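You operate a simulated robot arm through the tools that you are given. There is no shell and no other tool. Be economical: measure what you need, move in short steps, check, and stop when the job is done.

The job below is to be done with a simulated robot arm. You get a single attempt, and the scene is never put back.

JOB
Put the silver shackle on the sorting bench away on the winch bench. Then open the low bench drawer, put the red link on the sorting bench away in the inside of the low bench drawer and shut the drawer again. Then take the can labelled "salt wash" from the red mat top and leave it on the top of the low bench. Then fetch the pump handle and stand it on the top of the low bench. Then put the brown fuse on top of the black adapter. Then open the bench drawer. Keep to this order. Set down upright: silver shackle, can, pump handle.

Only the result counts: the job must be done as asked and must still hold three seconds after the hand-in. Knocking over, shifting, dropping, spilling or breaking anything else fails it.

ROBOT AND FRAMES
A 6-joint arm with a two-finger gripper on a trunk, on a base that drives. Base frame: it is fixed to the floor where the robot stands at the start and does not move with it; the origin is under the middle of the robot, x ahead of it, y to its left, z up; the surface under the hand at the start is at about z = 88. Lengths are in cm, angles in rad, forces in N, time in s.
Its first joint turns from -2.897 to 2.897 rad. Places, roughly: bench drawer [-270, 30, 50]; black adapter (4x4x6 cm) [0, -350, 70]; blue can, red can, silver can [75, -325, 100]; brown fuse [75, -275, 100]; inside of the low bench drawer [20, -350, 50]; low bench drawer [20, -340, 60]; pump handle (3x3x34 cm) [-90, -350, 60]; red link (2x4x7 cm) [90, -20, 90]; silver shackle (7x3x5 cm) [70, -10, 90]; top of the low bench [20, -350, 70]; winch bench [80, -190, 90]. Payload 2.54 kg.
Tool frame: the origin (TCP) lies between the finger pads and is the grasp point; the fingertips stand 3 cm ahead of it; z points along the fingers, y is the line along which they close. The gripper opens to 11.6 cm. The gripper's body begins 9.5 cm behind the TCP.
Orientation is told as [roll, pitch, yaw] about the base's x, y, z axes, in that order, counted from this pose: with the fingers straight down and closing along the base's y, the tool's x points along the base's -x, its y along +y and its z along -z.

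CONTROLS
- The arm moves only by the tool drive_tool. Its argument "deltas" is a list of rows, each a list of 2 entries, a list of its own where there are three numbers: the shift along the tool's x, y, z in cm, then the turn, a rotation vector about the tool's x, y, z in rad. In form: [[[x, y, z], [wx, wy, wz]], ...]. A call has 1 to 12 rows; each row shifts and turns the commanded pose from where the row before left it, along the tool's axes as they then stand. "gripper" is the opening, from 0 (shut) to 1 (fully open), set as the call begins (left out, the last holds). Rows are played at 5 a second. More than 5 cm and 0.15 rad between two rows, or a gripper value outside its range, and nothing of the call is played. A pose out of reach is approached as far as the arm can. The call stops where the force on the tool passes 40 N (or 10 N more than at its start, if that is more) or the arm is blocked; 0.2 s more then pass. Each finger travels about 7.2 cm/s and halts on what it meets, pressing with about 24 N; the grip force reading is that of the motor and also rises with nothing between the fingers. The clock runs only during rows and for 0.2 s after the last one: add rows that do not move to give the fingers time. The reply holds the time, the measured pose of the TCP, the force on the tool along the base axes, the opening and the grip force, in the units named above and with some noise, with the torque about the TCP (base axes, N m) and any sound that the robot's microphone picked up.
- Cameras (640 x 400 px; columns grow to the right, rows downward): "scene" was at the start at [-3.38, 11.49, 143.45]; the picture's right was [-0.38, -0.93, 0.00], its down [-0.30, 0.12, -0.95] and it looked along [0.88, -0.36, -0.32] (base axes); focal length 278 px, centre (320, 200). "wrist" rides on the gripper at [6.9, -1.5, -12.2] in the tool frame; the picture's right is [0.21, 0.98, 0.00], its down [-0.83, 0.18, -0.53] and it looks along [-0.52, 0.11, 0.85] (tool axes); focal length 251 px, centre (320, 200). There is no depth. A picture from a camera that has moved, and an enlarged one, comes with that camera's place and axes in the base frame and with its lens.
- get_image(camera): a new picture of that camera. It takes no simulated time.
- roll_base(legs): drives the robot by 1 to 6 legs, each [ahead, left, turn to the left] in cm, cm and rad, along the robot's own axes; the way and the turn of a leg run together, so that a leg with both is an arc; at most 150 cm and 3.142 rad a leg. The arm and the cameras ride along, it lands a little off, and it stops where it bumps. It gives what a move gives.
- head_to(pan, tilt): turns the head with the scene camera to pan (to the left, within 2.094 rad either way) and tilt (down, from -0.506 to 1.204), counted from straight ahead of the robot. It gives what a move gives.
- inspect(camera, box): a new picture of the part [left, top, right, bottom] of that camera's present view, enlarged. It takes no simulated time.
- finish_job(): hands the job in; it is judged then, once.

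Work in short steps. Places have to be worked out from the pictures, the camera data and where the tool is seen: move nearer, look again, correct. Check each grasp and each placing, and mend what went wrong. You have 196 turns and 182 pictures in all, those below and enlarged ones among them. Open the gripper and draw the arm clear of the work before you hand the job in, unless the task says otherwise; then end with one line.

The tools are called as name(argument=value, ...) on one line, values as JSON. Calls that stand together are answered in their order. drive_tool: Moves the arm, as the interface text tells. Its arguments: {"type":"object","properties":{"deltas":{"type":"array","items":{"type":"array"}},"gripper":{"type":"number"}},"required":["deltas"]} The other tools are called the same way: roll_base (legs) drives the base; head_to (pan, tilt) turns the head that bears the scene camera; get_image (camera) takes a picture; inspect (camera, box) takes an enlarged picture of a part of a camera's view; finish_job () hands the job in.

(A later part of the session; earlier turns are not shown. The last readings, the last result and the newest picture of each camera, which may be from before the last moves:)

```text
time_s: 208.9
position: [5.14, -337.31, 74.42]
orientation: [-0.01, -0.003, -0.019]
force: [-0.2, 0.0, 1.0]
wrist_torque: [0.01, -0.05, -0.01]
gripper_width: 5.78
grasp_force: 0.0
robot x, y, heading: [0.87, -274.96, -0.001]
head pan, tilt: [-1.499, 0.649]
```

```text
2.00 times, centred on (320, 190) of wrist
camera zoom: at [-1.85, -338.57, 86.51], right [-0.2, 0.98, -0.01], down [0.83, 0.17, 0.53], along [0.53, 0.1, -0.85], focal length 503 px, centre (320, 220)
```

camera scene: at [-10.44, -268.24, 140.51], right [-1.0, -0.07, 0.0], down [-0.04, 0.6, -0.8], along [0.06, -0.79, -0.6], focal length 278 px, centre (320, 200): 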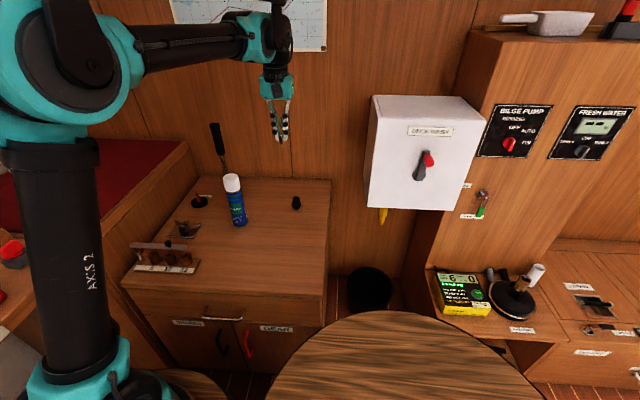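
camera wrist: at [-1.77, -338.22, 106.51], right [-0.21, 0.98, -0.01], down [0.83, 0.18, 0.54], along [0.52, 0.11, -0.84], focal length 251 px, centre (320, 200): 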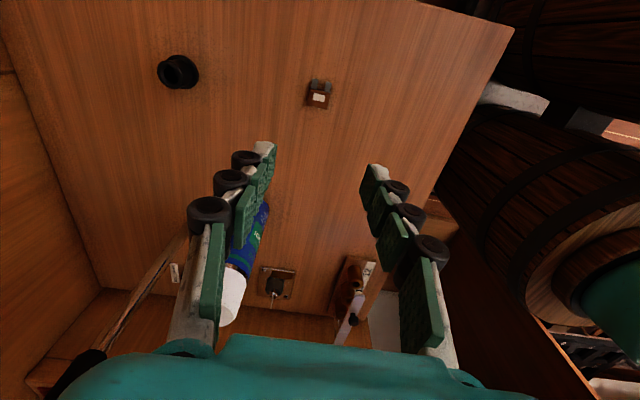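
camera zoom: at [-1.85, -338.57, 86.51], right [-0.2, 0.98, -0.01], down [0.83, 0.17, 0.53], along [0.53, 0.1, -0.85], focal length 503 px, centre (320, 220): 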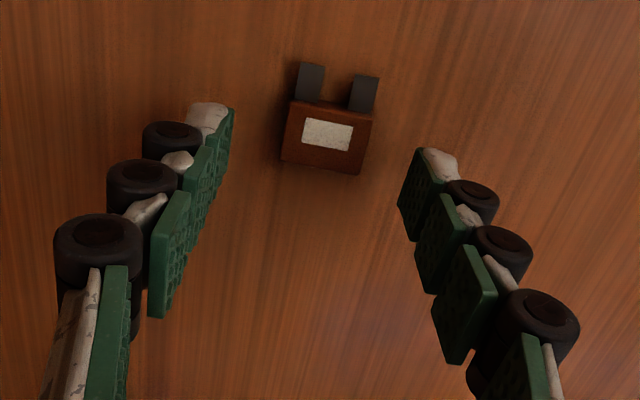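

Shift x by -0.45, lower another ~0.9 and close.

drive_tool(deltas=[[[0.45, 0.1, 0], [-0.01, 0, -0.019]], [[0, 0, 0.5], [0, 0, 0]], [[0, 0, 0.4], [0, 0, 0]], [[0, 0, 0], [0, 0, 0]]])

drive_tool(deltas=[[[0, 0, 0], [0, 0, 0]], [[0, 0, 0], [0, 0, 0]], [[0, 0, 0], [0, 0, 0]], [[0, 0, 0], [0, 0, 0]]], gripper=0)

inspect(camera="wrist", box=[220, 90, 420, 290])

```text
time_s: 209.9
position: [4.61, -337.26, 73.61]
orientation: [-0.003, -0.004, 0.001]
force: [0.7, 1.3, 0.1]
wrist_torque: [-0.04, 0.05, 0.0]
gripper_width: 5.82
grasp_force: 0.0
robot x, y, heading: [0.77, -274.89, -0.003]
head pan, tilt: [-1.499, 0.649]
```

```text
time_s: 210.9
position: [4.7, -337.29, 73.56]
orientation: [-0.001, -0.003, 0.001]
force: [0.2, -0.6, -1.3]
wrist_torque: [0.0, -0.03, -0.01]
gripper_width: 2.72
grasp_force: 23.3
robot x, y, heading: [0.85, -274.93, 0.001]
head pan, tilt: [-1.499, 0.649]
```

```text
2.00 times, centred on (320, 190) of wrist
camera zoom: at [-2.29, -338.71, 85.59], right [-0.21, 0.98, 0.0], down [0.82, 0.18, 0.54], along [0.52, 0.11, -0.84], focal length 503 px, centre (320, 220)
```

zoom: 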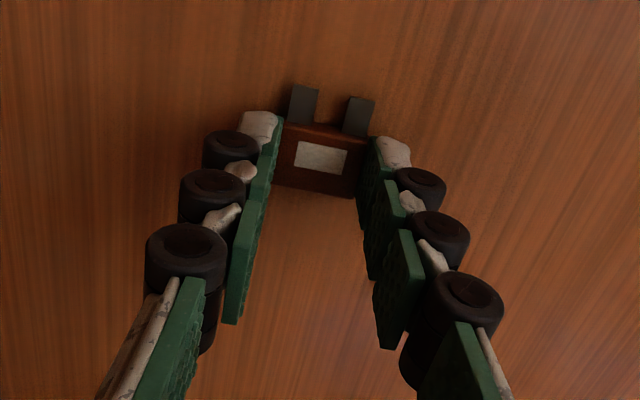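

Held by only a sliver of its thickness, it seems. I'll open, go down to bench contact and regrip.

drive_tool(deltas=[[[0, 0, 0], [0, 0, 0]], [[0, 0, 0], [0, 0, 0]], [[0, 0, 0.2], [0, 0, 0]], [[0, 0, 0.15], [0, 0, 0]], [[0, 0, 0], [0, 0, 0]]], gripper=0.4)

```text
time_s: 212.2
position: [4.64, -337.28, 73.17]
orientation: [-0.001, -0.004, -0.001]
force: [0.8, 0.5, -0.2]
wrist_torque: [0.0, 0.02, 0.01]
gripper_width: 4.64
grasp_force: 0.0
robot x, y, heading: [0.55, -274.63, -0.004]
head pan, tilt: [-1.499, 0.649]
```

drive_tool(deltas=[[[0, 0, 0.15], [0, 0, 0]], [[0, 0, 0.15], [0, 0, 0]], [[0, 0, 0], [0, 0, 0]]])

```text
time_s: 212.9
position: [4.63, -337.18, 72.95]
orientation: [-0.002, -0.004, 0.0]
force: [-0.7, 0.4, 10.2]
wrist_torque: [0.03, 0.04, -0.01]
gripper_width: 4.72
grasp_force: 1.2
robot x, y, heading: [0.74, -274.48, 0.0]
head pan, tilt: [-1.499, 0.649]
```

Bench contact puts the surface at z≈70.0. Up 0.15, close, and lift.

drive_tool(deltas=[[[0, 0, -0.15], [0, 0, 0]], [[0, 0, 0], [0, 0, 0]]])

drive_tool(deltas=[[[0, 0, 0], [0, 0, 0]], [[0, 0, 0], [0, 0, 0]], [[0, 0, 0], [0, 0, 0]], [[0, 0, 0], [0, 0, 0]]], gripper=0)

drive_tool(deltas=[[[0, 0, -1], [0, 0, 0]], [[0, 0, -3], [0, 0, 0]], [[0, 0, -4], [0, 0, 0]], [[0, 0, -4], [0, 0, 0]], [[0, 0, 0], [0, 0, 0]]])

get_image(camera="wrist")

inspect(camera="scene", box=[240, 140, 340, 240])

```text
time_s: 213.6
position: [4.53, -337.14, 73.06]
orientation: [-0.002, -0.004, -0.001]
force: [0.3, 0.5, 0.3]
wrist_torque: [0.03, 0.03, -0.03]
gripper_width: 4.64
grasp_force: 0.1
robot x, y, heading: [0.83, -274.73, -0.003]
head pan, tilt: [-1.499, 0.649]
```

```text
time_s: 214.6
position: [4.63, -337.21, 73.08]
orientation: [-0.002, -0.002, 0.0]
force: [-0.4, 0.0, -0.9]
wrist_torque: [0.02, 0.0, 0.0]
gripper_width: 2.74
grasp_force: 24.1
robot x, y, heading: [1.06, -274.45, -0.001]
head pan, tilt: [-1.499, 0.649]
```

```text
time_s: 215.8
position: [4.5, -337.33, 85.09]
orientation: [0.0, -0.002, 0.0]
force: [0.1, -0.4, -0.7]
wrist_torque: [-0.04, 0.0, 0.02]
gripper_width: 2.74
grasp_force: 24.2
robot x, y, heading: [1.22, -274.47, -0.007]
head pan, tilt: [-1.499, 0.649]
```

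```text
34 pictures are left
camera wrist: at [-2.39, -338.73, 97.09], right [-0.21, 0.98, 0.0], down [0.82, 0.18, 0.54], along [0.52, 0.11, -0.84], focal length 251 px, centre (320, 200)
```

wrist: 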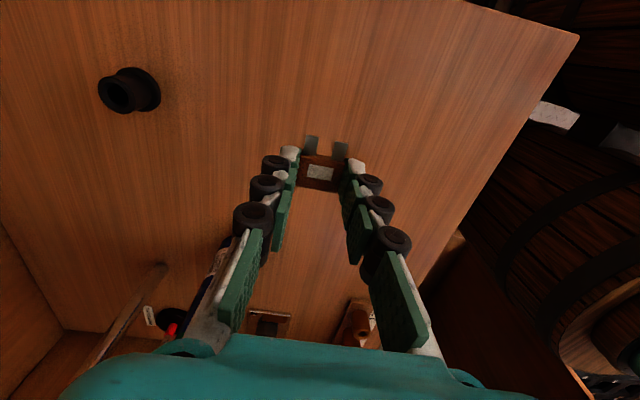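

```text
4.00 times, centred on (290, 190) of scene
camera zoom: at [-10.44, -268.24, 140.51], right [-1.0, -0.07, 0.0], down [-0.04, 0.6, -0.8], along [0.06, -0.79, -0.6], focal length 1111 px, centre (440, 240)
```

zoom: 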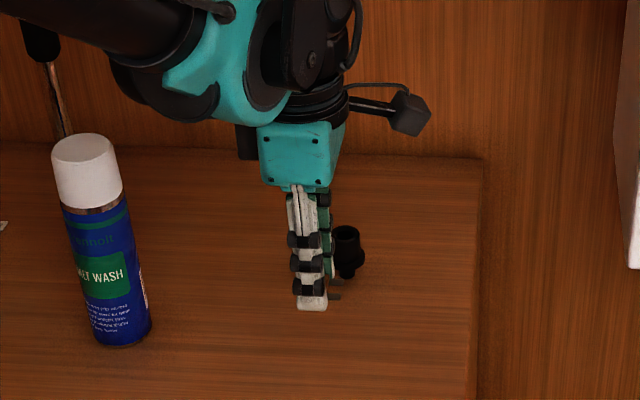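

Fuse held flat. Now I measure the adapter's top from this view.

inspect(camera="wrist", box=[90, 50, 170, 130])

inspect(camera="scene", box=[270, 180, 330, 230])

```text
5.00 times, centred on (130, 90) of wrist
camera zoom: at [-2.39, -338.73, 97.09], right [-0.21, 0.98, 0.0], down [0.82, 0.18, 0.54], along [0.52, 0.11, -0.84], focal length 1257 px, centre (1270, 750)
```

zoom: 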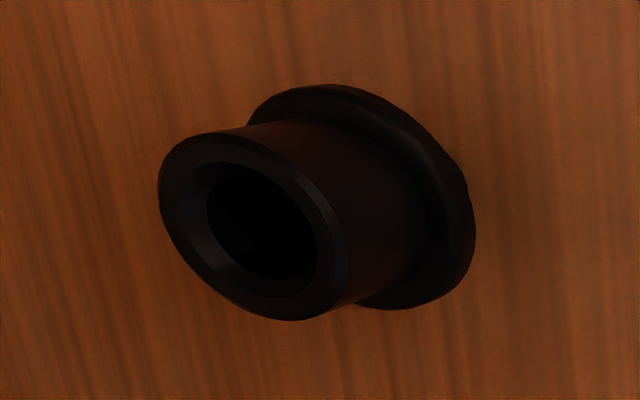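

```text
8.00 times, centred on (300, 205) of scene
camera zoom: at [-10.44, -268.24, 140.51], right [-1.0, -0.07, 0.0], down [-0.04, 0.6, -0.8], along [0.06, -0.79, -0.6], focal length 2222 px, centre (480, 160)
```

zoom: 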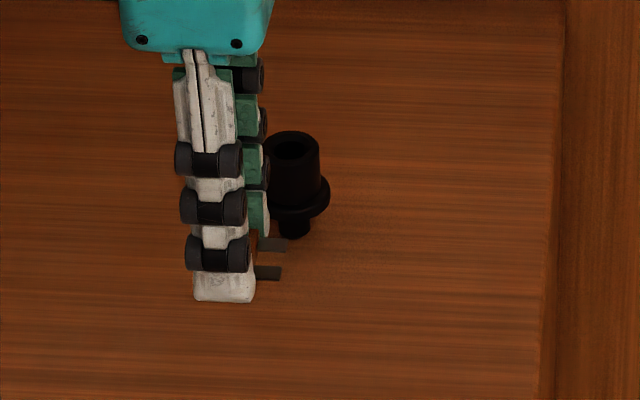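

Adapter top centre ≈ [4.6,-353.9,76.0]. I'll carry the fuse over it, staying about 3 cm high, and check alignment.

drive_tool(deltas=[[[0, -4, -1], [0, 0, 0]], [[0, -4, -1], [0, 0, 0]], [[0, -4, 0], [0, 0, 0]], [[0, -4, 0], [0, 0, 0]], [[-0.1, -0.6, 1], [0, 0, 0]], [[0, 0, 0], [0, 0, 0]]])

inspect(camera="wrist", box=[220, 90, 420, 290])

inspect(camera="scene", box=[230, 120, 350, 230])

```text
time_s: 217.2
position: [4.65, -353.74, 85.98]
orientation: [0.0, -0.004, 0.001]
force: [0.3, 0.6, 0.3]
wrist_torque: [0.0, 0.0, -0.05]
gripper_width: 2.74
grasp_force: 23.9
robot x, y, heading: [1.03, -274.85, -0.007]
head pan, tilt: [-1.499, 0.649]
```

```text
2.00 times, centred on (320, 190) of wrist
camera zoom: at [-2.27, -355.3, 98.06], right [-0.21, 0.98, 0.0], down [0.82, 0.18, 0.54], along [0.52, 0.11, -0.84], focal length 503 px, centre (320, 220)
```

zoom: 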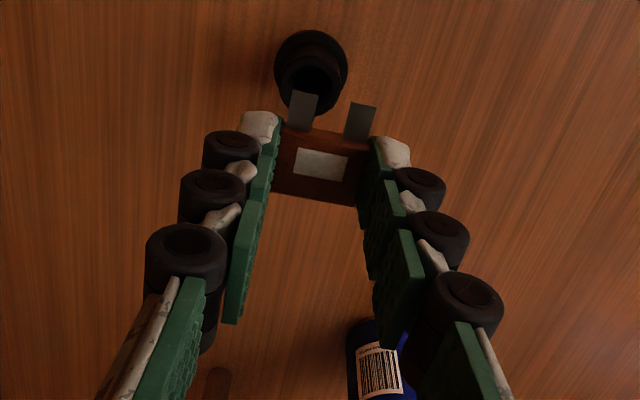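

```text
3.64 times, centred on (290, 175) of scene
camera zoom: at [-10.45, -268.25, 140.51], right [-1.0, -0.07, 0.0], down [-0.04, 0.6, -0.8], along [0.06, -0.79, -0.6], focal length 1010 px, centre (429, 291)
```

zoom: 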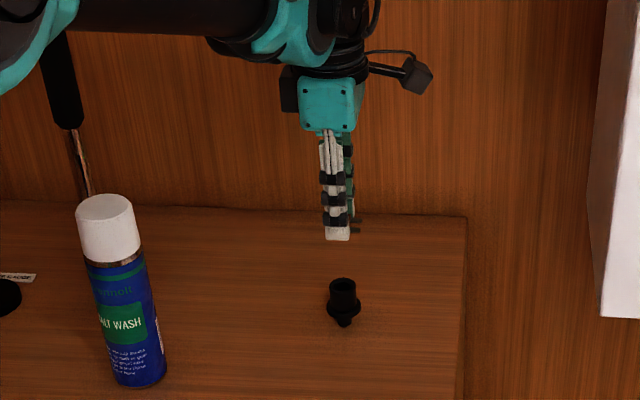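

Adapter relative to the fuse: about -0.4 cm in y and -0.2 in x. I correct and come down closer.

drive_tool(deltas=[[[0.2, -0.4, 1], [0, 0, 0]], [[0, 0, 2.5], [0, 0, 0]], [[0, 0, 0.8], [0, 0, 0]], [[0, 0, 0], [0, 0, 0]]])

inspect(camera="wrist", box=[260, 100, 380, 220])

inspect(camera="scene", box=[270, 160, 340, 230])

```text
time_s: 218.2
position: [4.44, -354.24, 81.8]
orientation: [-0.002, -0.004, 0.0]
force: [0.3, 0.7, 0.3]
wrist_torque: [-0.02, 0.01, -0.03]
gripper_width: 2.74
grasp_force: 23.7
robot x, y, heading: [0.71, -274.43, 0.001]
head pan, tilt: [-1.499, 0.649]
```

```text
3.33 times, centred on (320, 160) of wrist
camera zoom: at [-2.48, -355.69, 93.74], right [-0.21, 0.98, 0.0], down [0.82, 0.18, 0.54], along [0.52, 0.11, -0.84], focal length 838 px, centre (320, 333)
```

zoom: 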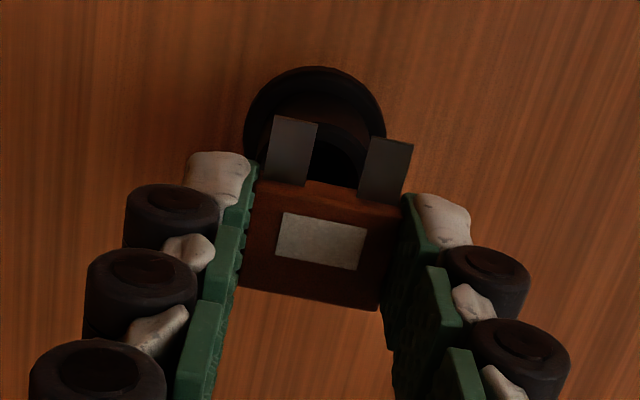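

```text
5.71 times, centred on (305, 195) of scene
camera zoom: at [-10.45, -268.25, 140.51], right [-1.0, -0.07, 0.0], down [-0.04, 0.6, -0.8], along [0.06, -0.79, -0.6], focal length 1587 px, centre (406, 229)
```

zoom: 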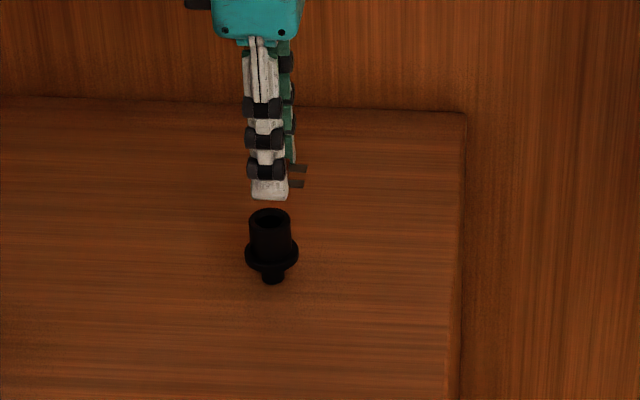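

Aligned within 0.2 cm. I'll trim y by -0.15 and lower to just above the rim.

drive_tool(deltas=[[[0, -0.15, 0.8], [0, 0, 0]], [[0, 0, 0.8], [0, 0, 0]], [[0, 0, 0.6], [0, 0, 0]], [[0, 0, 0.2], [0, 0, 0]], [[0, 0, 0], [0, 0, 0]]])

inspect(camera="scene", box=[280, 175, 330, 225])

```text
time_s: 219.3
position: [4.61, -354.45, 79.37]
orientation: [-0.002, -0.003, 0.001]
force: [-0.3, 0.2, -0.5]
wrist_torque: [0.01, 0.03, -0.02]
gripper_width: 2.69
grasp_force: 23.5
robot x, y, heading: [0.75, -274.98, -0.001]
head pan, tilt: [-1.499, 0.649]
```

```text
8.00 times, centred on (305, 200) of scene
camera zoom: at [-10.45, -268.25, 140.51], right [-1.0, -0.07, 0.0], down [-0.04, 0.6, -0.8], along [0.06, -0.79, -0.6], focal length 2222 px, centre (440, 200)
```

zoom: 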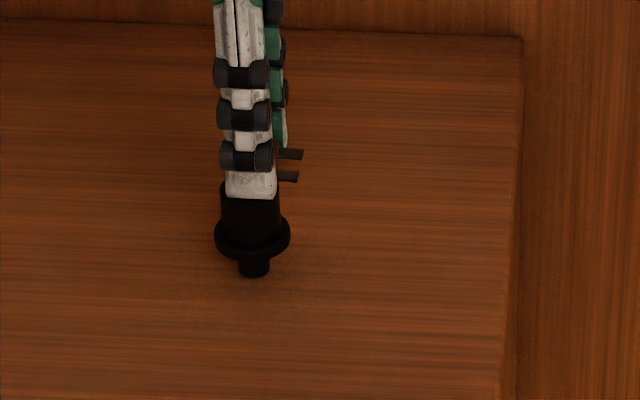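

Centred in this view too. I lower in 0.1 cm steps.

drive_tool(deltas=[[[0, 0, 0.1], [0, 0, 0]], [[0, 0, 0.1], [0, 0, 0]], [[0, 0, 0], [0, 0, 0]]])

drive_tool(deltas=[[[0, 0, 0.1], [0, 0, 0]], [[0, 0, 0], [0, 0, 0]]])

```text
time_s: 220.2
position: [4.69, -354.48, 79.13]
orientation: [-0.002, -0.005, 0.001]
force: [0.1, -0.5, -0.7]
wrist_torque: [-0.03, -0.02, -0.05]
gripper_width: 2.76
grasp_force: 24.1
robot x, y, heading: [1.03, -274.34, -0.001]
head pan, tilt: [-1.499, 0.649]
```

```text
time_s: 220.8
position: [4.57, -354.48, 79.06]
orientation: [-0.002, -0.003, 0.0]
force: [0.4, -0.4, 0.5]
wrist_torque: [-0.01, -0.01, -0.02]
gripper_width: 2.7
grasp_force: 24.3
robot x, y, heading: [0.67, -274.64, -0.002]
head pan, tilt: [-1.499, 0.649]
```

drive_tool(deltas=[[[0, 0, 0.1], [0, 0, 0]], [[0, 0, 0], [0, 0, 0]]])

drive_tool(deltas=[[[0, 0, 0.1], [0, 0, 0]], [[0, 0, 0], [0, 0, 0]]])

inspect(camera="scene", box=[280, 175, 330, 225])

```text
time_s: 221.3
position: [4.68, -354.38, 79.01]
orientation: [-0.001, -0.004, 0.0]
force: [-0.3, 0.1, -1.0]
wrist_torque: [0.0, -0.02, -0.03]
gripper_width: 2.73
grasp_force: 23.5
robot x, y, heading: [0.87, -274.41, -0.003]
head pan, tilt: [-1.499, 0.649]
```

```text
time_s: 221.9
position: [4.53, -354.29, 78.82]
orientation: [-0.002, -0.004, 0.001]
force: [-0.2, 0.4, 0.0]
wrist_torque: [0.0, 0.01, 0.0]
gripper_width: 2.75
grasp_force: 23.7
robot x, y, heading: [1.35, -274.34, -0.002]
head pan, tilt: [-1.499, 0.649]
```

```text
8.00 times, centred on (305, 200) of scene
camera zoom: at [-10.45, -268.25, 140.51], right [-1.0, -0.07, 0.0], down [-0.04, 0.6, -0.8], along [0.06, -0.79, -0.6], focal length 2222 px, centre (440, 200)
```

zoom: 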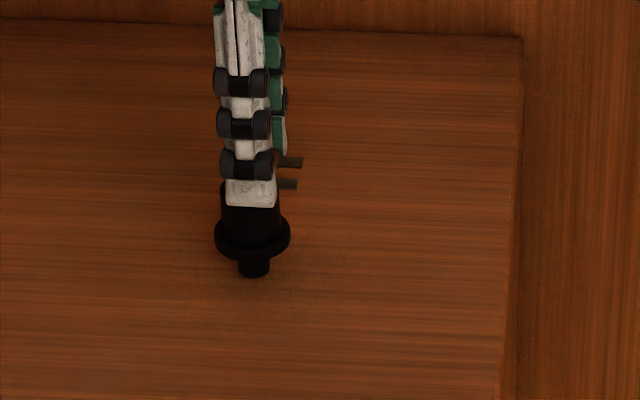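

No contact yet; I continue in small steps.

drive_tool(deltas=[[[0, 0, 0.1], [0, 0, 0]], [[0, 0, 0.1], [0, 0, 0]], [[0, 0, 0], [0, 0, 0]]])

drive_tool(deltas=[[[0, 0, 0.1], [0, 0, 0]], [[0, 0, 0], [0, 0, 0]]])

```text
time_s: 222.8
position: [4.63, -354.33, 78.73]
orientation: [-0.002, -0.005, 0.001]
force: [1.4, 0.0, 0.2]
wrist_torque: [0.0, 0.0, 0.0]
gripper_width: 2.72
grasp_force: 23.7
robot x, y, heading: [0.71, -274.87, -0.002]
head pan, tilt: [-1.499, 0.649]
```

```text
time_s: 223.3
position: [4.5, -354.2, 78.55]
orientation: [0.0, -0.005, 0.001]
force: [0.0, 0.3, 0.7]
wrist_torque: [-0.01, -0.01, -0.02]
gripper_width: 2.77
grasp_force: 23.7
robot x, y, heading: [0.82, -274.29, -0.003]
head pan, tilt: [-1.499, 0.649]
```

drive_tool(deltas=[[[0, 0, 0.1], [0, 0, 0]], [[0, 0, 0], [0, 0, 0]]])

drive_tool(deltas=[[[0, 0, 0.1], [0, 0, 0]], [[0, 0, 0], [0, 0, 0]]])

inspect(camera="wrist", box=[260, 100, 380, 220])

```text
time_s: 223.9
position: [4.5, -354.3, 78.44]
orientation: [-0.001, -0.003, -0.001]
force: [0.6, 0.4, 0.3]
wrist_torque: [0.01, -0.01, 0.0]
gripper_width: 2.7
grasp_force: 24.3
robot x, y, heading: [0.84, -274.67, -0.002]
head pan, tilt: [-1.499, 0.649]
```

```text
time_s: 224.6
position: [4.5, -354.45, 78.31]
orientation: [-0.002, -0.004, 0.001]
force: [-1.0, -0.7, 14.2]
wrist_torque: [-0.01, -0.04, -0.01]
gripper_width: 2.74
grasp_force: 23.7
robot x, y, heading: [0.96, -274.58, -0.0]
head pan, tilt: [-1.499, 0.649]
```

```text
3.33 times, centred on (320, 160) of wrist
camera zoom: at [-2.4, -355.77, 90.43], right [-0.21, 0.98, 0.0], down [0.82, 0.18, 0.54], along [0.52, 0.11, -0.84], focal length 838 px, centre (320, 333)
```

zoom: 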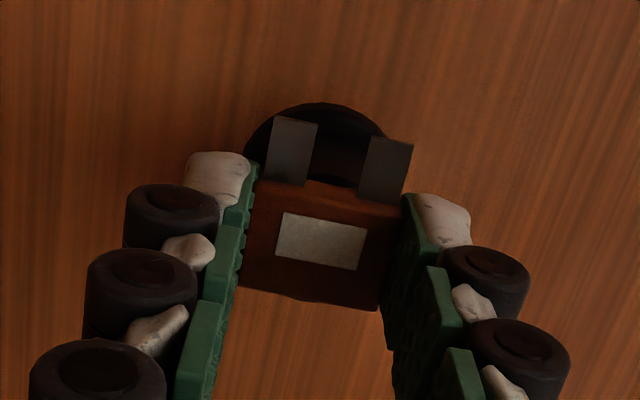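

Firm, centred contact (14 N, no torque). I ease up 0.1 and open.

drive_tool(deltas=[[[0, 0, -0.1], [0, 0, 0]], [[0, 0, 0], [0, 0, 0]]])

drive_tool(deltas=[[[0, 0, 0], [0, 0, 0]], [[0, 0, 0], [0, 0, 0]], [[0, 0, 0], [0, 0, 0]]], gripper=0.45)

inspect(camera="wrist", box=[240, 80, 400, 240])

```text
time_s: 225.2
position: [4.53, -354.2, 78.28]
orientation: [-0.002, -0.004, 0.0]
force: [-0.1, 0.3, 0.5]
wrist_torque: [-0.04, 0.0, 0.03]
gripper_width: 2.73
grasp_force: 24.0
robot x, y, heading: [0.87, -274.55, -0.0]
head pan, tilt: [-1.499, 0.649]
```

```text
time_s: 225.9
position: [4.6, -354.35, 78.43]
orientation: [-0.003, -0.004, 0.0]
force: [-0.2, 0.3, 0.2]
wrist_torque: [0.02, -0.01, 0.0]
gripper_width: 5.22
grasp_force: 0.0
robot x, y, heading: [0.94, -274.25, -0.005]
head pan, tilt: [-1.499, 0.649]
```

```text
2.50 times, centred on (320, 160) of wrist
camera zoom: at [-2.38, -355.8, 90.48], right [-0.21, 0.98, 0.0], down [0.82, 0.18, 0.54], along [0.52, 0.11, -0.84], focal length 629 px, centre (320, 300)
```

zoom: 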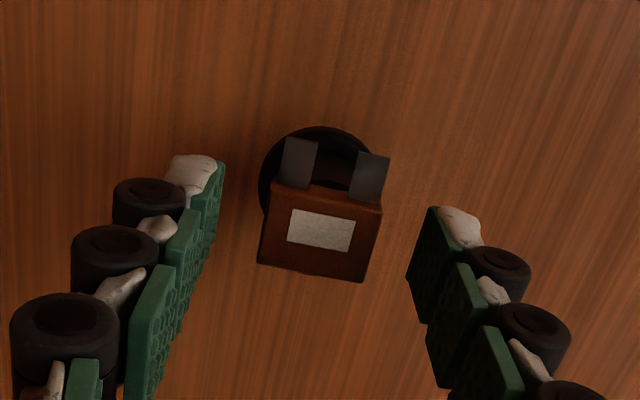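

The fuse lies steady on the adapter. I rise straight up and check.

drive_tool(deltas=[[[0, 0, -1], [0, 0, 0]], [[0, 0, -3], [0, 0, 0]], [[0, 0, -4.5], [0, 0, 0]], [[0, 0, -4.5], [0, 0, 0]], [[0, 0, -4.5], [0, 0, 0]], [[0, 0, -4.5], [0, 0, 0]], [[0, 0, -4.5], [0, 0, 0]], [[0, 0, -4.5], [0, 0, 0]], [[0, 4, -4], [0, 0, 0]], [[0, 4.5, 0], [0, 0, 0]], [[0, 4.5, 0], [0, 0, 0]], [[0, 4.5, 0], [0, 0, 0]]])

inspect(camera="scene", box=[160, 90, 360, 250])

```text
refused: row 9 steps farther than a row can; nothing moved
```

```text
2.50 times, centred on (260, 170) of scene
camera zoom: at [-10.44, -268.25, 140.51], right [-1.0, -0.07, 0.0], down [-0.04, 0.6, -0.8], along [0.06, -0.79, -0.6], focal length 694 px, centre (470, 275)
```

zoom: 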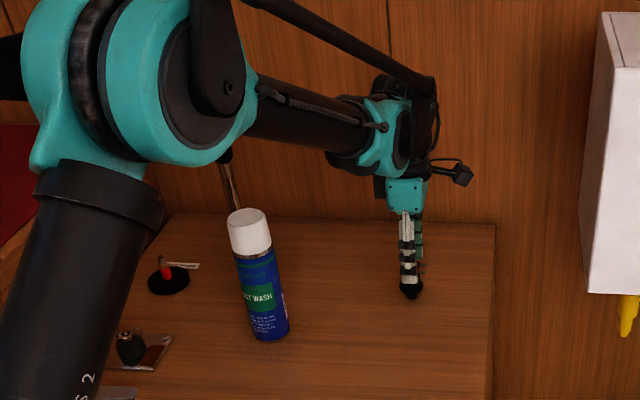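

Row too long again; I resend with smaller steps.

drive_tool(deltas=[[[0, 0, -1], [0, 0, 0]], [[0, 0, -3], [0, 0, 0]], [[0, 0, -4.5], [0, 0, 0]], [[0, 0, -4.5], [0, 0, 0]], [[0, 0, -4.5], [0, 0, 0]], [[0, 0, -4.5], [0, 0, 0]], [[0, 0, -4.5], [0, 0, 0]], [[0, 0, -4.5], [0, 0, 0]], [[0, 4, -2.5], [0, 0, 0]], [[0, 4.5, 0], [0, 0, 0]], [[0, 4.5, 0], [0, 0, 0]], [[0, 4.5, 0], [0, 0, 0]]])

inspect(camera="scene", box=[160, 90, 360, 250])

inspect(camera="scene", box=[280, 180, 330, 220])

```text
time_s: 228.6
position: [4.47, -336.86, 111.92]
orientation: [-0.002, -0.004, 0.0]
force: [-0.5, -0.4, 0.1]
wrist_torque: [0.05, -0.04, -0.02]
gripper_width: 5.2
grasp_force: 0.0
robot x, y, heading: [0.99, -274.71, -0.006]
head pan, tilt: [-1.499, 0.649]
```

```text
2.50 times, centred on (260, 170) of scene
camera zoom: at [-10.45, -268.3, 140.51], right [-1.0, -0.07, 0.0], down [-0.04, 0.6, -0.8], along [0.06, -0.79, -0.6], focal length 694 px, centre (470, 275)
```

zoom: 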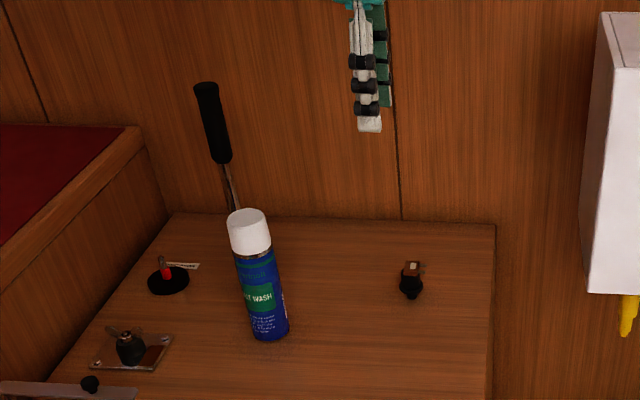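

```text
10.00 times, centred on (305, 200) of scene
camera zoom: at [-10.45, -268.3, 140.51], right [-1.0, -0.07, 0.0], down [-0.04, 0.6, -0.8], along [0.06, -0.79, -0.6], focal length 2778 px, centre (470, 200)
```

zoom: 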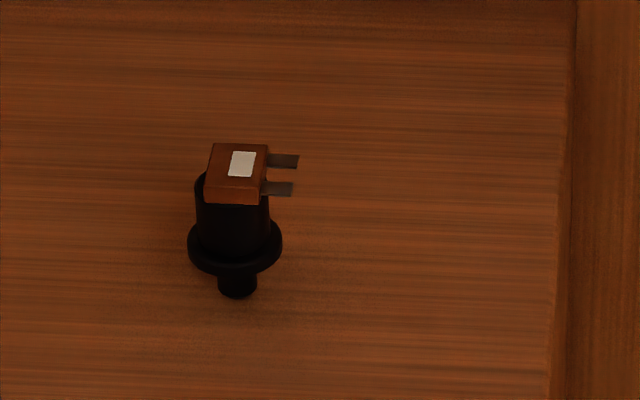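

The fuse lies flat on the adapter, and the can and handle stand. Last: the bench drawer near [-270,30]. I drive into the open floor, turn right by π/2 and look that way.

roll_base(legs=[[0, 90, 0], [0, 0, -1.571]])

head_to(pan=-2.0, tilt=0.35)

get_image(camera="scene")

```text
time_s: 237.1
position: [-60.84, -188.21, 111.91]
orientation: [-0.001, -0.003, -1.589]
force: [0.5, 0.9, -0.4]
wrist_torque: [-0.03, -0.01, 0.0]
gripper_width: 5.24
grasp_force: 0.0
robot x, y, heading: [1.54, -185.68, -1.586]
head pan, tilt: [-1.499, 0.649]
```

```text
time_s: 238.0
position: [-60.77, -188.13, 111.87]
orientation: [-0.002, -0.003, -1.589]
force: [-0.4, -0.6, 0.3]
wrist_torque: [0.0, -0.02, 0.0]
gripper_width: 5.2
grasp_force: 0.0
robot x, y, heading: [1.54, -185.09, -1.59]
head pan, tilt: [-2.0, 0.351]
```

```text
19 pictures are left
camera scene: at [8.23, -169.83, 143.21], right [0.43, 0.9, 0.0], down [0.31, -0.15, -0.94], along [-0.85, 0.41, -0.34], focal length 278 px, centre (320, 200)
```

scene: 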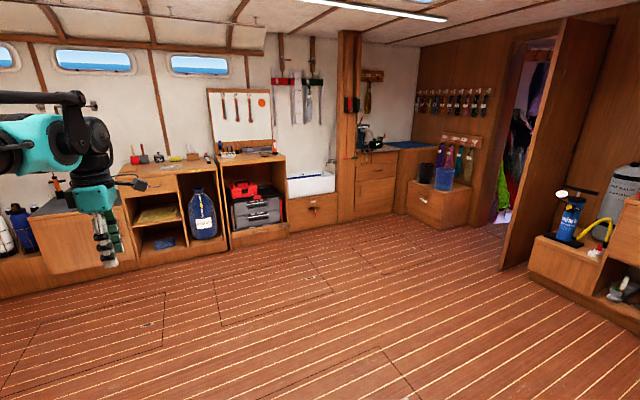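

The bench drawer should be in the cabinet near image (375,175). I zoom in there.

inspect(camera="scene", box=[280, 110, 480, 240])

```text
3.08 times, centred on (380, 175) of scene
camera zoom: at [8.23, -169.83, 143.21], right [0.43, 0.9, 0.0], down [0.31, -0.15, -0.94], along [-0.85, 0.41, -0.34], focal length 855 px, centre (135, 277)
```

zoom: 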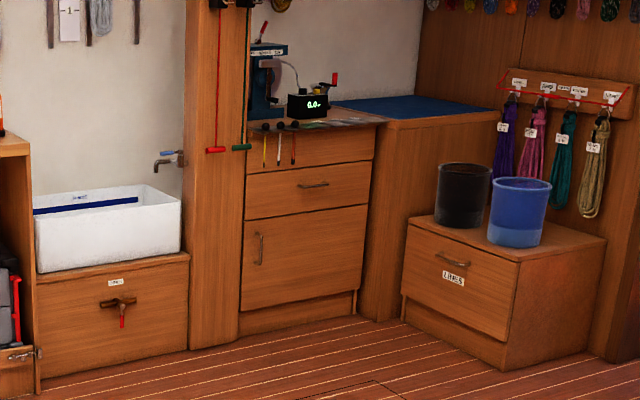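

It's the cabinet with the horizontal handle near [-257,34,64]; the bench top overhangs above, so I'll need a tilted tool. I drive there in stages.

roll_base(legs=[[-110, 0, 0.016], [-103, 0, 0], [0, -140, 0]])

head_to(pan=-1.75, tilt=0.45)

get_image(camera="scene")

```text
time_s: 248.2
position: [-58.61, 20.05, 111.87]
orientation: [-0.001, -0.002, -1.576]
force: [-0.1, 0.0, 0.5]
wrist_torque: [-0.07, 0.01, 0.01]
gripper_width: 5.23
grasp_force: 0.0
robot x, y, heading: [3.73, 23.36, -1.576]
head pan, tilt: [-2.0, 0.351]
stopped in leg 2: the robot was blocked; the commanded pose is now the measured one
```

```text
time_s: 249.0
position: [-58.53, 20.15, 111.79]
orientation: [-0.001, -0.003, -1.574]
force: [0.4, -0.1, 0.3]
wrist_torque: [-0.01, 0.02, 0.02]
gripper_width: 5.24
grasp_force: 0.0
robot x, y, heading: [3.63, 23.41, -1.577]
head pan, tilt: [-1.751, 0.45]
```

```text
17 pictures are left
camera scene: at [9.59, 37.0, 142.3], right [0.18, 0.98, 0.0], down [0.43, -0.08, -0.9], along [-0.89, 0.16, -0.44], focal length 278 px, centre (320, 200)
```

scene: 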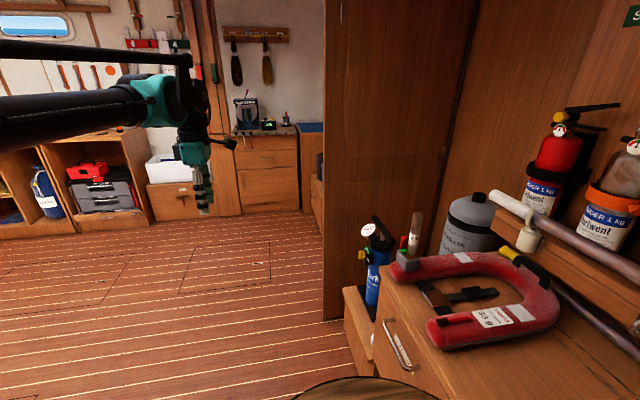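

The base met a cabinet at y≈63 behind me and stopped; nothing looks shifted. I move away 13 cm, then go right along clear floor.

roll_base(legs=[[13, 0, 0], [0, -140, 0]])

head_to(pan=-1.7, tilt=0.6)

get_image(camera="scene")

```text
time_s: 256.8
position: [-198.63, 7.86, 111.9]
orientation: [-0.003, -0.003, -1.576]
force: [-0.3, -0.2, 0.2]
wrist_torque: [-0.01, 0.0, 0.0]
gripper_width: 5.23
grasp_force: 0.1
robot x, y, heading: [-136.37, 11.36, -1.572]
head pan, tilt: [-1.751, 0.45]
```

```text
time_s: 257.5
position: [-198.63, 7.9, 111.9]
orientation: [-0.002, -0.002, -1.574]
force: [-0.8, 0.3, -0.6]
wrist_torque: [-0.02, 0.0, -0.01]
gripper_width: 5.22
grasp_force: 0.0
robot x, y, heading: [-136.69, 11.16, -1.571]
head pan, tilt: [-1.7, 0.6]
```

```text
16 pictures are left
camera scene: at [-130.22, 24.29, 140.94], right [0.13, 0.99, 0.0], down [0.56, -0.07, -0.83], along [-0.82, 0.11, -0.56], focal length 278 px, centre (320, 200)
```

scene: 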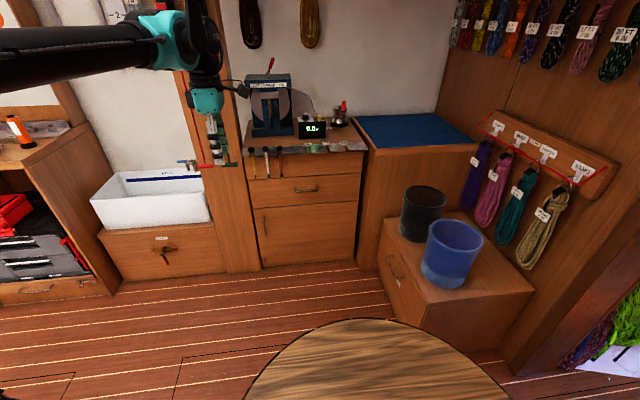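

Handle ≈ [-254.5,33.5,64.4]. I retract the arm a bit, drive 36 cm closer and take a closer look.

drive_tool(deltas=[[[0, 4, 0], [0, 0, 0]], [[0, 4, 0], [0, 0, 0]], [[0, 4, 0], [0, 0, 0]]], gripper=0.22)

roll_base(legs=[[0, -37, 0]])

inspect(camera="scene", box=[200, 90, 440, 300])

```text
time_s: 258.3
position: [-186.61, 7.81, 111.84]
orientation: [-0.002, -0.001, -1.575]
force: [-1.3, -0.1, -0.9]
wrist_torque: [-0.02, -0.07, 0.01]
gripper_width: 2.54
grasp_force: 0.0
robot x, y, heading: [-136.29, 10.86, -1.576]
head pan, tilt: [-1.7, 0.6]
```

```text
time_s: 260.7
position: [-223.39, 7.88, 111.87]
orientation: [-0.003, -0.002, -1.574]
force: [-0.8, 0.1, 0.5]
wrist_torque: [0.0, 0.0, -0.04]
gripper_width: 2.54
grasp_force: 0.0
robot x, y, heading: [-173.27, 11.32, -1.573]
head pan, tilt: [-1.7, 0.6]
```

```text
1.90 times, centred on (320, 195) of scene
camera zoom: at [-167.03, 24.41, 140.94], right [0.13, 0.99, 0.0], down [0.56, -0.07, -0.83], along [-0.82, 0.11, -0.56], focal length 529 px, centre (320, 210)
```

zoom: 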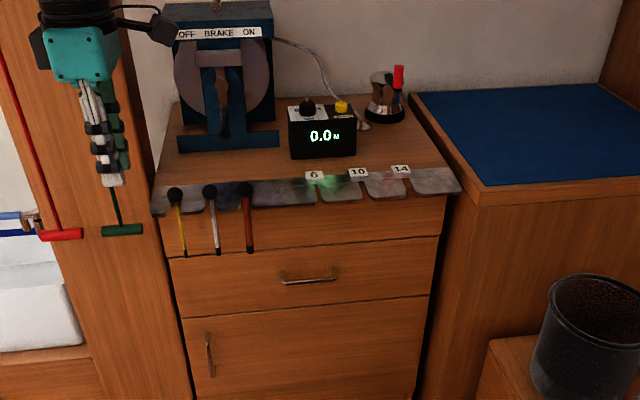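

A rail and hanging screwdrivers sit above the drawer, so I approach with the tool tilted about 64° toward the front. I move to y≈34 first, then tilt while descending.

drive_tool(deltas=[[[4.4, 0, 0], [0, 0, 0]], [[4.4, 0, 0], [0, 0, 0]], [[4.4, 0, 0], [0, 0, 0]], [[4.4, 0, 0], [0, 0, 0]], [[4.4, 0, 0], [0, 0, 0]], [[4.4, 0, 0], [0, 0, 0]], [[0, 0, 0], [0, 0, 0]]])

drive_tool(deltas=[[[0, -1.5, 4], [0.14, 0, 0]], [[0, -0.93, 4.17], [0.14, 0, 0]], [[0, -0.34, 4.26], [0.14, 0, 0]], [[0, 0.26, 4.26], [0.14, 0, 0]], [[0, 0.85, 4.19], [0.14, 0, 0]], [[0, 1.43, 4.03], [0.14, 0, 0]], [[0, 1.98, 3.79], [0.14, 0, 0]], [[0, 2.48, 3.48], [0.14, 0, 0]], [[0, 0, 0], [0, 0, 0]]])

get_image(camera="wrist")

```text
time_s: 262.3
position: [-223.25, 34.49, 111.81]
orientation: [-0.003, -0.002, -1.574]
force: [0.4, 0.0, 0.9]
wrist_torque: [-0.01, -0.03, 0.01]
gripper_width: 2.57
grasp_force: 0.1
robot x, y, heading: [-173.5, 11.29, -1.575]
head pan, tilt: [-1.7, 0.6]
```

```text
time_s: 264.3
position: [-235.35, 34.4, 79.82]
orientation: [-1.124, -0.002, -1.572]
force: [0.3, 0.9, 0.7]
wrist_torque: [0.0, 0.01, 0.0]
gripper_width: 2.57
grasp_force: 0.0
robot x, y, heading: [-173.31, 11.31, -1.571]
head pan, tilt: [-1.7, 0.6]
```

```text
14 pictures are left
camera wrist: at [-225.07, 41.23, 86.26], right [0.42, 0.21, -0.88], down [0.56, -0.83, 0.07], along [-0.71, -0.52, -0.47], focal length 251 px, centre (320, 200)
```

wrist: 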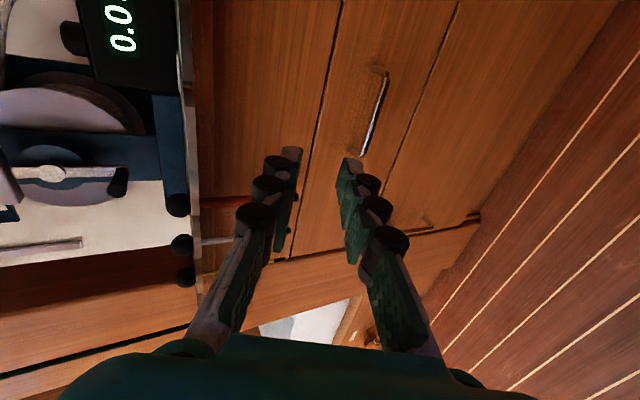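

Good view of the handle: bar near [-250.5,35,64.4]. I move to 7 cm short of it along the tool axis and check.

drive_tool(deltas=[[[0.15, 1.84, 3.33], [0, 0, 0]], [[0.15, 1.84, 3.33], [0, 0, 0]], [[0.15, 1.84, 3.33], [0, 0, 0]], [[0.15, 1.84, 3.33], [0, 0, 0]], [[0, 0, 0], [0, 0, 0]]])

get_image(camera="wrist")

```text
time_s: 265.5
position: [-244.38, 34.87, 67.46]
orientation: [-1.121, -0.002, -1.574]
force: [0.1, 0.0, -0.8]
wrist_torque: [0.0, 0.0, 0.0]
gripper_width: 2.58
grasp_force: 0.1
robot x, y, heading: [-173.34, 11.61, -1.575]
head pan, tilt: [-1.7, 0.6]
```

```text
13 pictures are left
camera wrist: at [-233.94, 41.71, 73.87], right [0.43, 0.21, -0.88], down [0.56, -0.83, 0.07], along [-0.71, -0.52, -0.47], focal length 251 px, centre (320, 200)
```

wrist: 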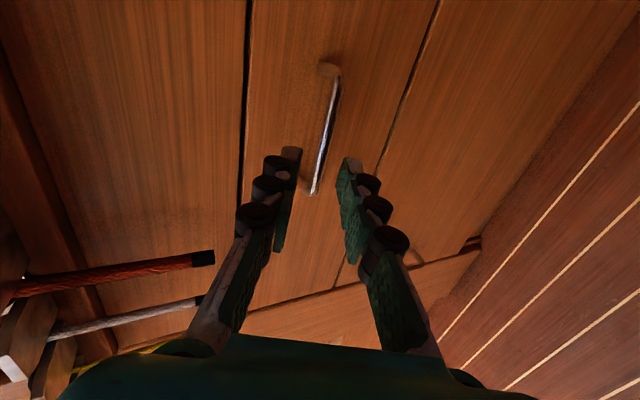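

The bar is about 7.7 cm ahead of the TCP and nearly in the finger plane. I advance 6.3 cm with a 0.25 cm correction.

drive_tool(deltas=[[[0, 0.25, 2], [0, 0, 0]], [[0, 0, 2], [0, 0, 0]], [[0, 0, 1.5], [0, 0, 0]], [[0, 0, 0.8], [0, 0, 0]], [[0, 0, 0], [0, 0, 0]]])

get_image(camera="wrist")

```text
time_s: 266.7
position: [-249.7, 34.84, 64.41]
orientation: [-1.121, -0.001, -1.576]
force: [-0.7, 0.2, -0.1]
wrist_torque: [-0.04, -0.02, -0.03]
gripper_width: 2.54
grasp_force: 0.1
robot x, y, heading: [-173.38, 11.14, -1.571]
head pan, tilt: [-1.7, 0.6]
```

```text
12 pictures are left
camera wrist: at [-239.44, 41.77, 70.87], right [0.43, 0.21, -0.88], down [0.56, -0.83, 0.07], along [-0.71, -0.52, -0.47], focal length 251 px, centre (320, 200)
```

wrist: 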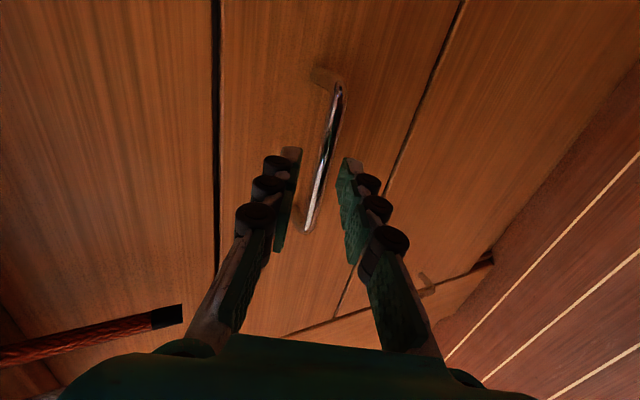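

The bar is still about 3 cm ahead, centred in the finger plane. I advance another 1.9 cm and close.

drive_tool(deltas=[[[0, 0, 0.8], [0, 0, 0]], [[0, 0, 0.7], [0, 0, 0]], [[0, 0, 0.4], [0, 0, 0]], [[0, 0, 0], [0, 0, 0]]])

drive_tool(deltas=[[[0, 0, 0], [0, 0, 0]], [[0, 0, 0], [0, 0, 0]], [[0, 0, 0], [0, 0, 0]], [[0, 0, 0], [0, 0, 0]]], gripper=0)

get_image(camera="wrist")

```text
time_s: 267.7
position: [-251.5, 34.9, 63.58]
orientation: [-1.12, -0.002, -1.576]
force: [0.7, 0.8, 0.6]
wrist_torque: [0.02, 0.03, -0.01]
gripper_width: 2.57
grasp_force: 0.1
robot x, y, heading: [-172.9, 11.42, -1.571]
head pan, tilt: [-1.7, 0.6]
```

```text
time_s: 268.3
position: [-251.1, 34.85, 63.62]
orientation: [-1.119, 0.001, -1.575]
force: [29.5, -1.9, 11.0]
wrist_torque: [-0.24, -0.1, 0.31]
gripper_width: 0.62
grasp_force: 28.3
robot x, y, heading: [-173.1, 11.4, -1.572]
head pan, tilt: [-1.7, 0.6]
stopped in row 2: the force on the tool passed its limit at 42 N (the readings are from after the stop); the commanded pose is now the measured one
```

```text
11 pictures are left
camera wrist: at [-240.75, 41.9, 70.03], right [0.43, 0.21, -0.88], down [0.56, -0.83, 0.07], along [-0.71, -0.52, -0.47], focal length 251 px, centre (320, 200)
```

wrist: 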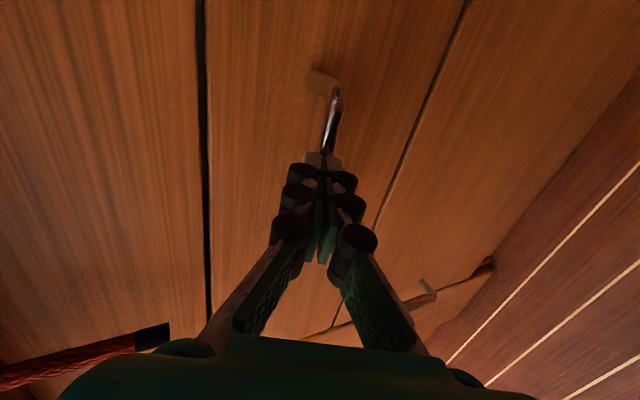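

The tips only pinched the bar's front. I open, advance 1.7 cm further and close again.

drive_tool(deltas=[[[0, 0, 0], [0, 0, 0]], [[0, 0, 0], [0, 0, 0]], [[0, 0, 0.6], [0, 0, 0]], [[0, 0, 0.6], [0, 0, 0]], [[0, 0, 0.5], [0, 0, 0]], [[0, 0, 0], [0, 0, 0]]], gripper=0.22)

get_image(camera="wrist")

```text
time_s: 269.7
position: [-252.93, 34.95, 62.67]
orientation: [-1.118, 0.002, -1.572]
force: [9.5, -0.9, -5.9]
wrist_torque: [0.1, -0.14, 0.14]
gripper_width: 3.67
grasp_force: 5.2
robot x, y, heading: [-173.36, 11.08, -1.574]
head pan, tilt: [-1.7, 0.6]
```

```text
10 pictures are left
camera wrist: at [-242.55, 41.8, 69.19], right [0.43, 0.21, -0.88], down [0.56, -0.83, 0.07], along [-0.71, -0.52, -0.47], focal length 251 px, centre (320, 200)
```

wrist: 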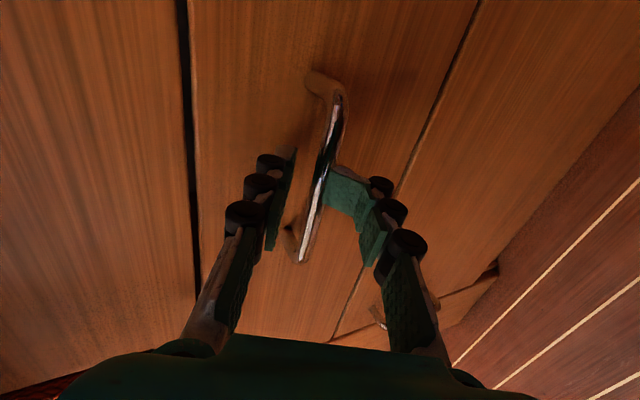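

The lower fingertip is riding on the bar. I back off 2 cm, shift 0.7 cm toward the lower side and re-advance.

drive_tool(deltas=[[[0, 0, -1.2], [0, 0, 0]], [[0, 0, -1], [0, 0, 0]], [[0, 0.7, 0], [0, 0, 0]], [[0, 0, 0], [0, 0, 0]], [[0, 0, 0.8], [0, 0, 0]], [[0, 0, 0.7], [0, 0, 0]], [[0, 0, 0.6], [0, 0, 0]], [[0, 0, 0], [0, 0, 0]]], gripper=0.25)

get_image(camera="wrist")

```text
time_s: 271.5
position: [-252.44, 34.91, 62.2]
orientation: [-1.117, 0.0, -1.572]
force: [0.2, 0.0, -0.2]
wrist_torque: [0.01, 0.02, 0.0]
gripper_width: 2.9
grasp_force: 0.2
robot x, y, heading: [-173.06, 11.21, -1.57]
head pan, tilt: [-1.7, 0.6]
```

```text
9 pictures are left
camera wrist: at [-242.12, 41.82, 68.58], right [0.43, 0.21, -0.88], down [0.56, -0.83, 0.07], along [-0.71, -0.52, -0.47], focal length 251 px, centre (320, 200)
```

wrist: 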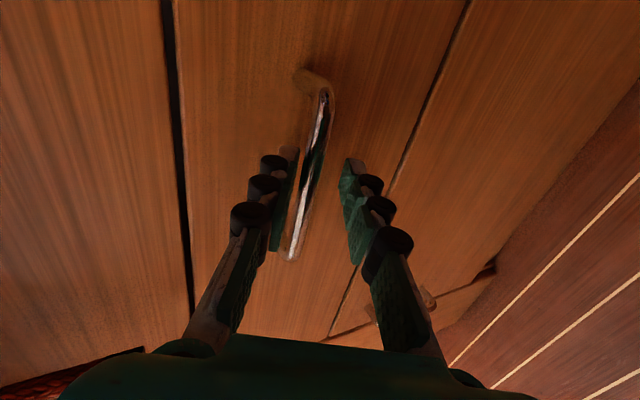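

The bar is now between the fingers with no contact. I trim back 0.35 cm and close.

drive_tool(deltas=[[[0, -0.35, 0.2], [0, 0, 0]], [[0, 0, 0], [0, 0, 0]]])

drive_tool(deltas=[[[0, 0, 0], [0, 0, 0]], [[0, 0, 0], [0, 0, 0]], [[0, 0, 0], [0, 0, 0]], [[0, 0, 0], [0, 0, 0]]], gripper=0)

```text
time_s: 272.1
position: [-252.6, 34.86, 62.37]
orientation: [-1.116, 0.0, -1.573]
force: [0.5, -0.2, 0.3]
wrist_torque: [0.0, -0.01, 0.03]
gripper_width: 2.91
grasp_force: 0.2
robot x, y, heading: [-173.14, 10.97, -1.571]
head pan, tilt: [-1.7, 0.6]
```

```text
time_s: 272.9
position: [-252.86, 34.97, 62.43]
orientation: [-1.119, -0.001, -1.574]
force: [-5.2, -0.1, 11.5]
wrist_torque: [0.28, 0.17, 0.18]
gripper_width: 1.05
grasp_force: 37.8
robot x, y, heading: [-173.13, 11.61, -1.571]
head pan, tilt: [-1.7, 0.6]
stopped in row 3: the force on the tool passed its limit at 41 N (the readings are from after the stop); the commanded pose is now the measured one
```

Gripped at 1.05 cm. I pull straight out along +x.

drive_tool(deltas=[[[0, 0.44, -0.9], [0, 0, 0]], [[0, 0.65, -1.35], [0, 0, 0]], [[0, 0.65, -1.35], [0, 0, 0]], [[0, 0.87, -1.8], [0, 0, 0]], [[0, 0.87, -1.8], [0, 0, 0]], [[0, 0, 0], [0, 0, 0]]])

get_image(camera="scene")

```text
time_s: 274.3
position: [-244.81, 34.84, 62.47]
orientation: [-1.119, 0.0, -1.575]
force: [2.0, -4.4, 24.7]
wrist_torque: [0.25, 0.27, 0.19]
gripper_width: 1.08
grasp_force: 37.8
robot x, y, heading: [-173.12, 11.29, -1.578]
head pan, tilt: [-1.7, 0.6]
```

```text
8 pictures are left
camera scene: at [-166.93, 24.37, 140.94], right [0.13, 0.99, 0.0], down [0.56, -0.07, -0.83], along [-0.82, 0.11, -0.56], focal length 278 px, centre (320, 200)
```

scene: 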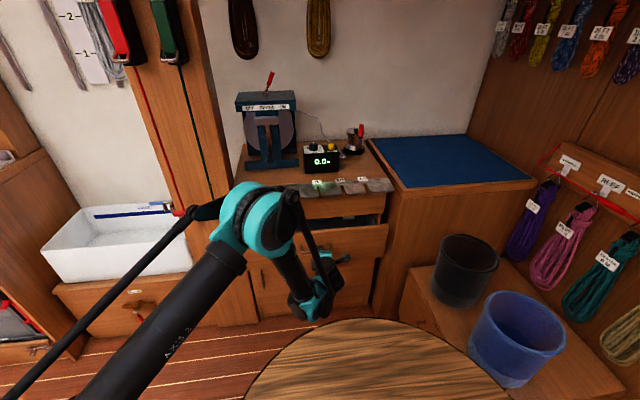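

The drawer is opening. I continue pulling another 13 cm, easing the vertical load.

drive_tool(deltas=[[[0, 0.69, -1.9], [0, 0, 0]], [[0, 0.87, -1.8], [0, 0, 0]], [[0, 0.87, -1.8], [0, 0, 0]], [[0, 0.87, -1.8], [0, 0, 0]], [[0, 0.87, -1.8], [0, 0, 0]], [[0, 0.87, -1.8], [0, 0, 0]], [[0, 0.65, -1.35], [0, 0, 0]], [[0, 0, 0], [0, 0, 0]]])

get_image(camera="scene")

```text
time_s: 275.1
position: [-238.7, 34.95, 62.63]
orientation: [-1.112, 0.0, -1.565]
force: [0.0, -0.5, -11.6]
wrist_torque: [-0.04, -0.16, 0.32]
gripper_width: 1.09
grasp_force: 37.7
out of reach, approached as far as the arm can: row 3, 4
robot x, y, heading: [-173.38, 11.12, -1.573]
head pan, tilt: [-1.7, 0.6]
stopped in row 4: the force on the tool passed its limit at 48 N (the readings are from after the stop); the commanded pose is now the measured one
```

```text
7 pictures are left
camera scene: at [-167.06, 24.42, 140.94], right [0.13, 0.99, 0.0], down [0.56, -0.07, -0.82], along [-0.82, 0.11, -0.57], focal length 278 px, centre (320, 200)
```

scene: 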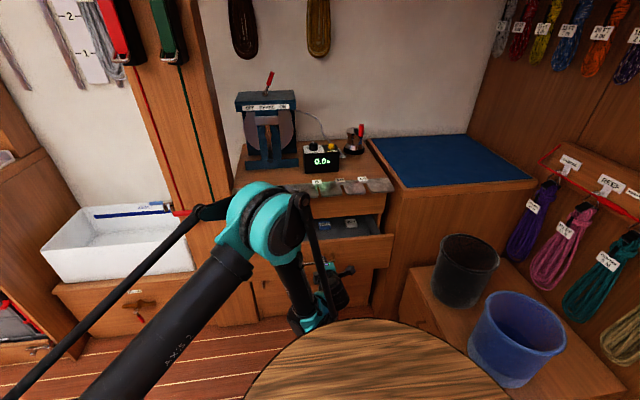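

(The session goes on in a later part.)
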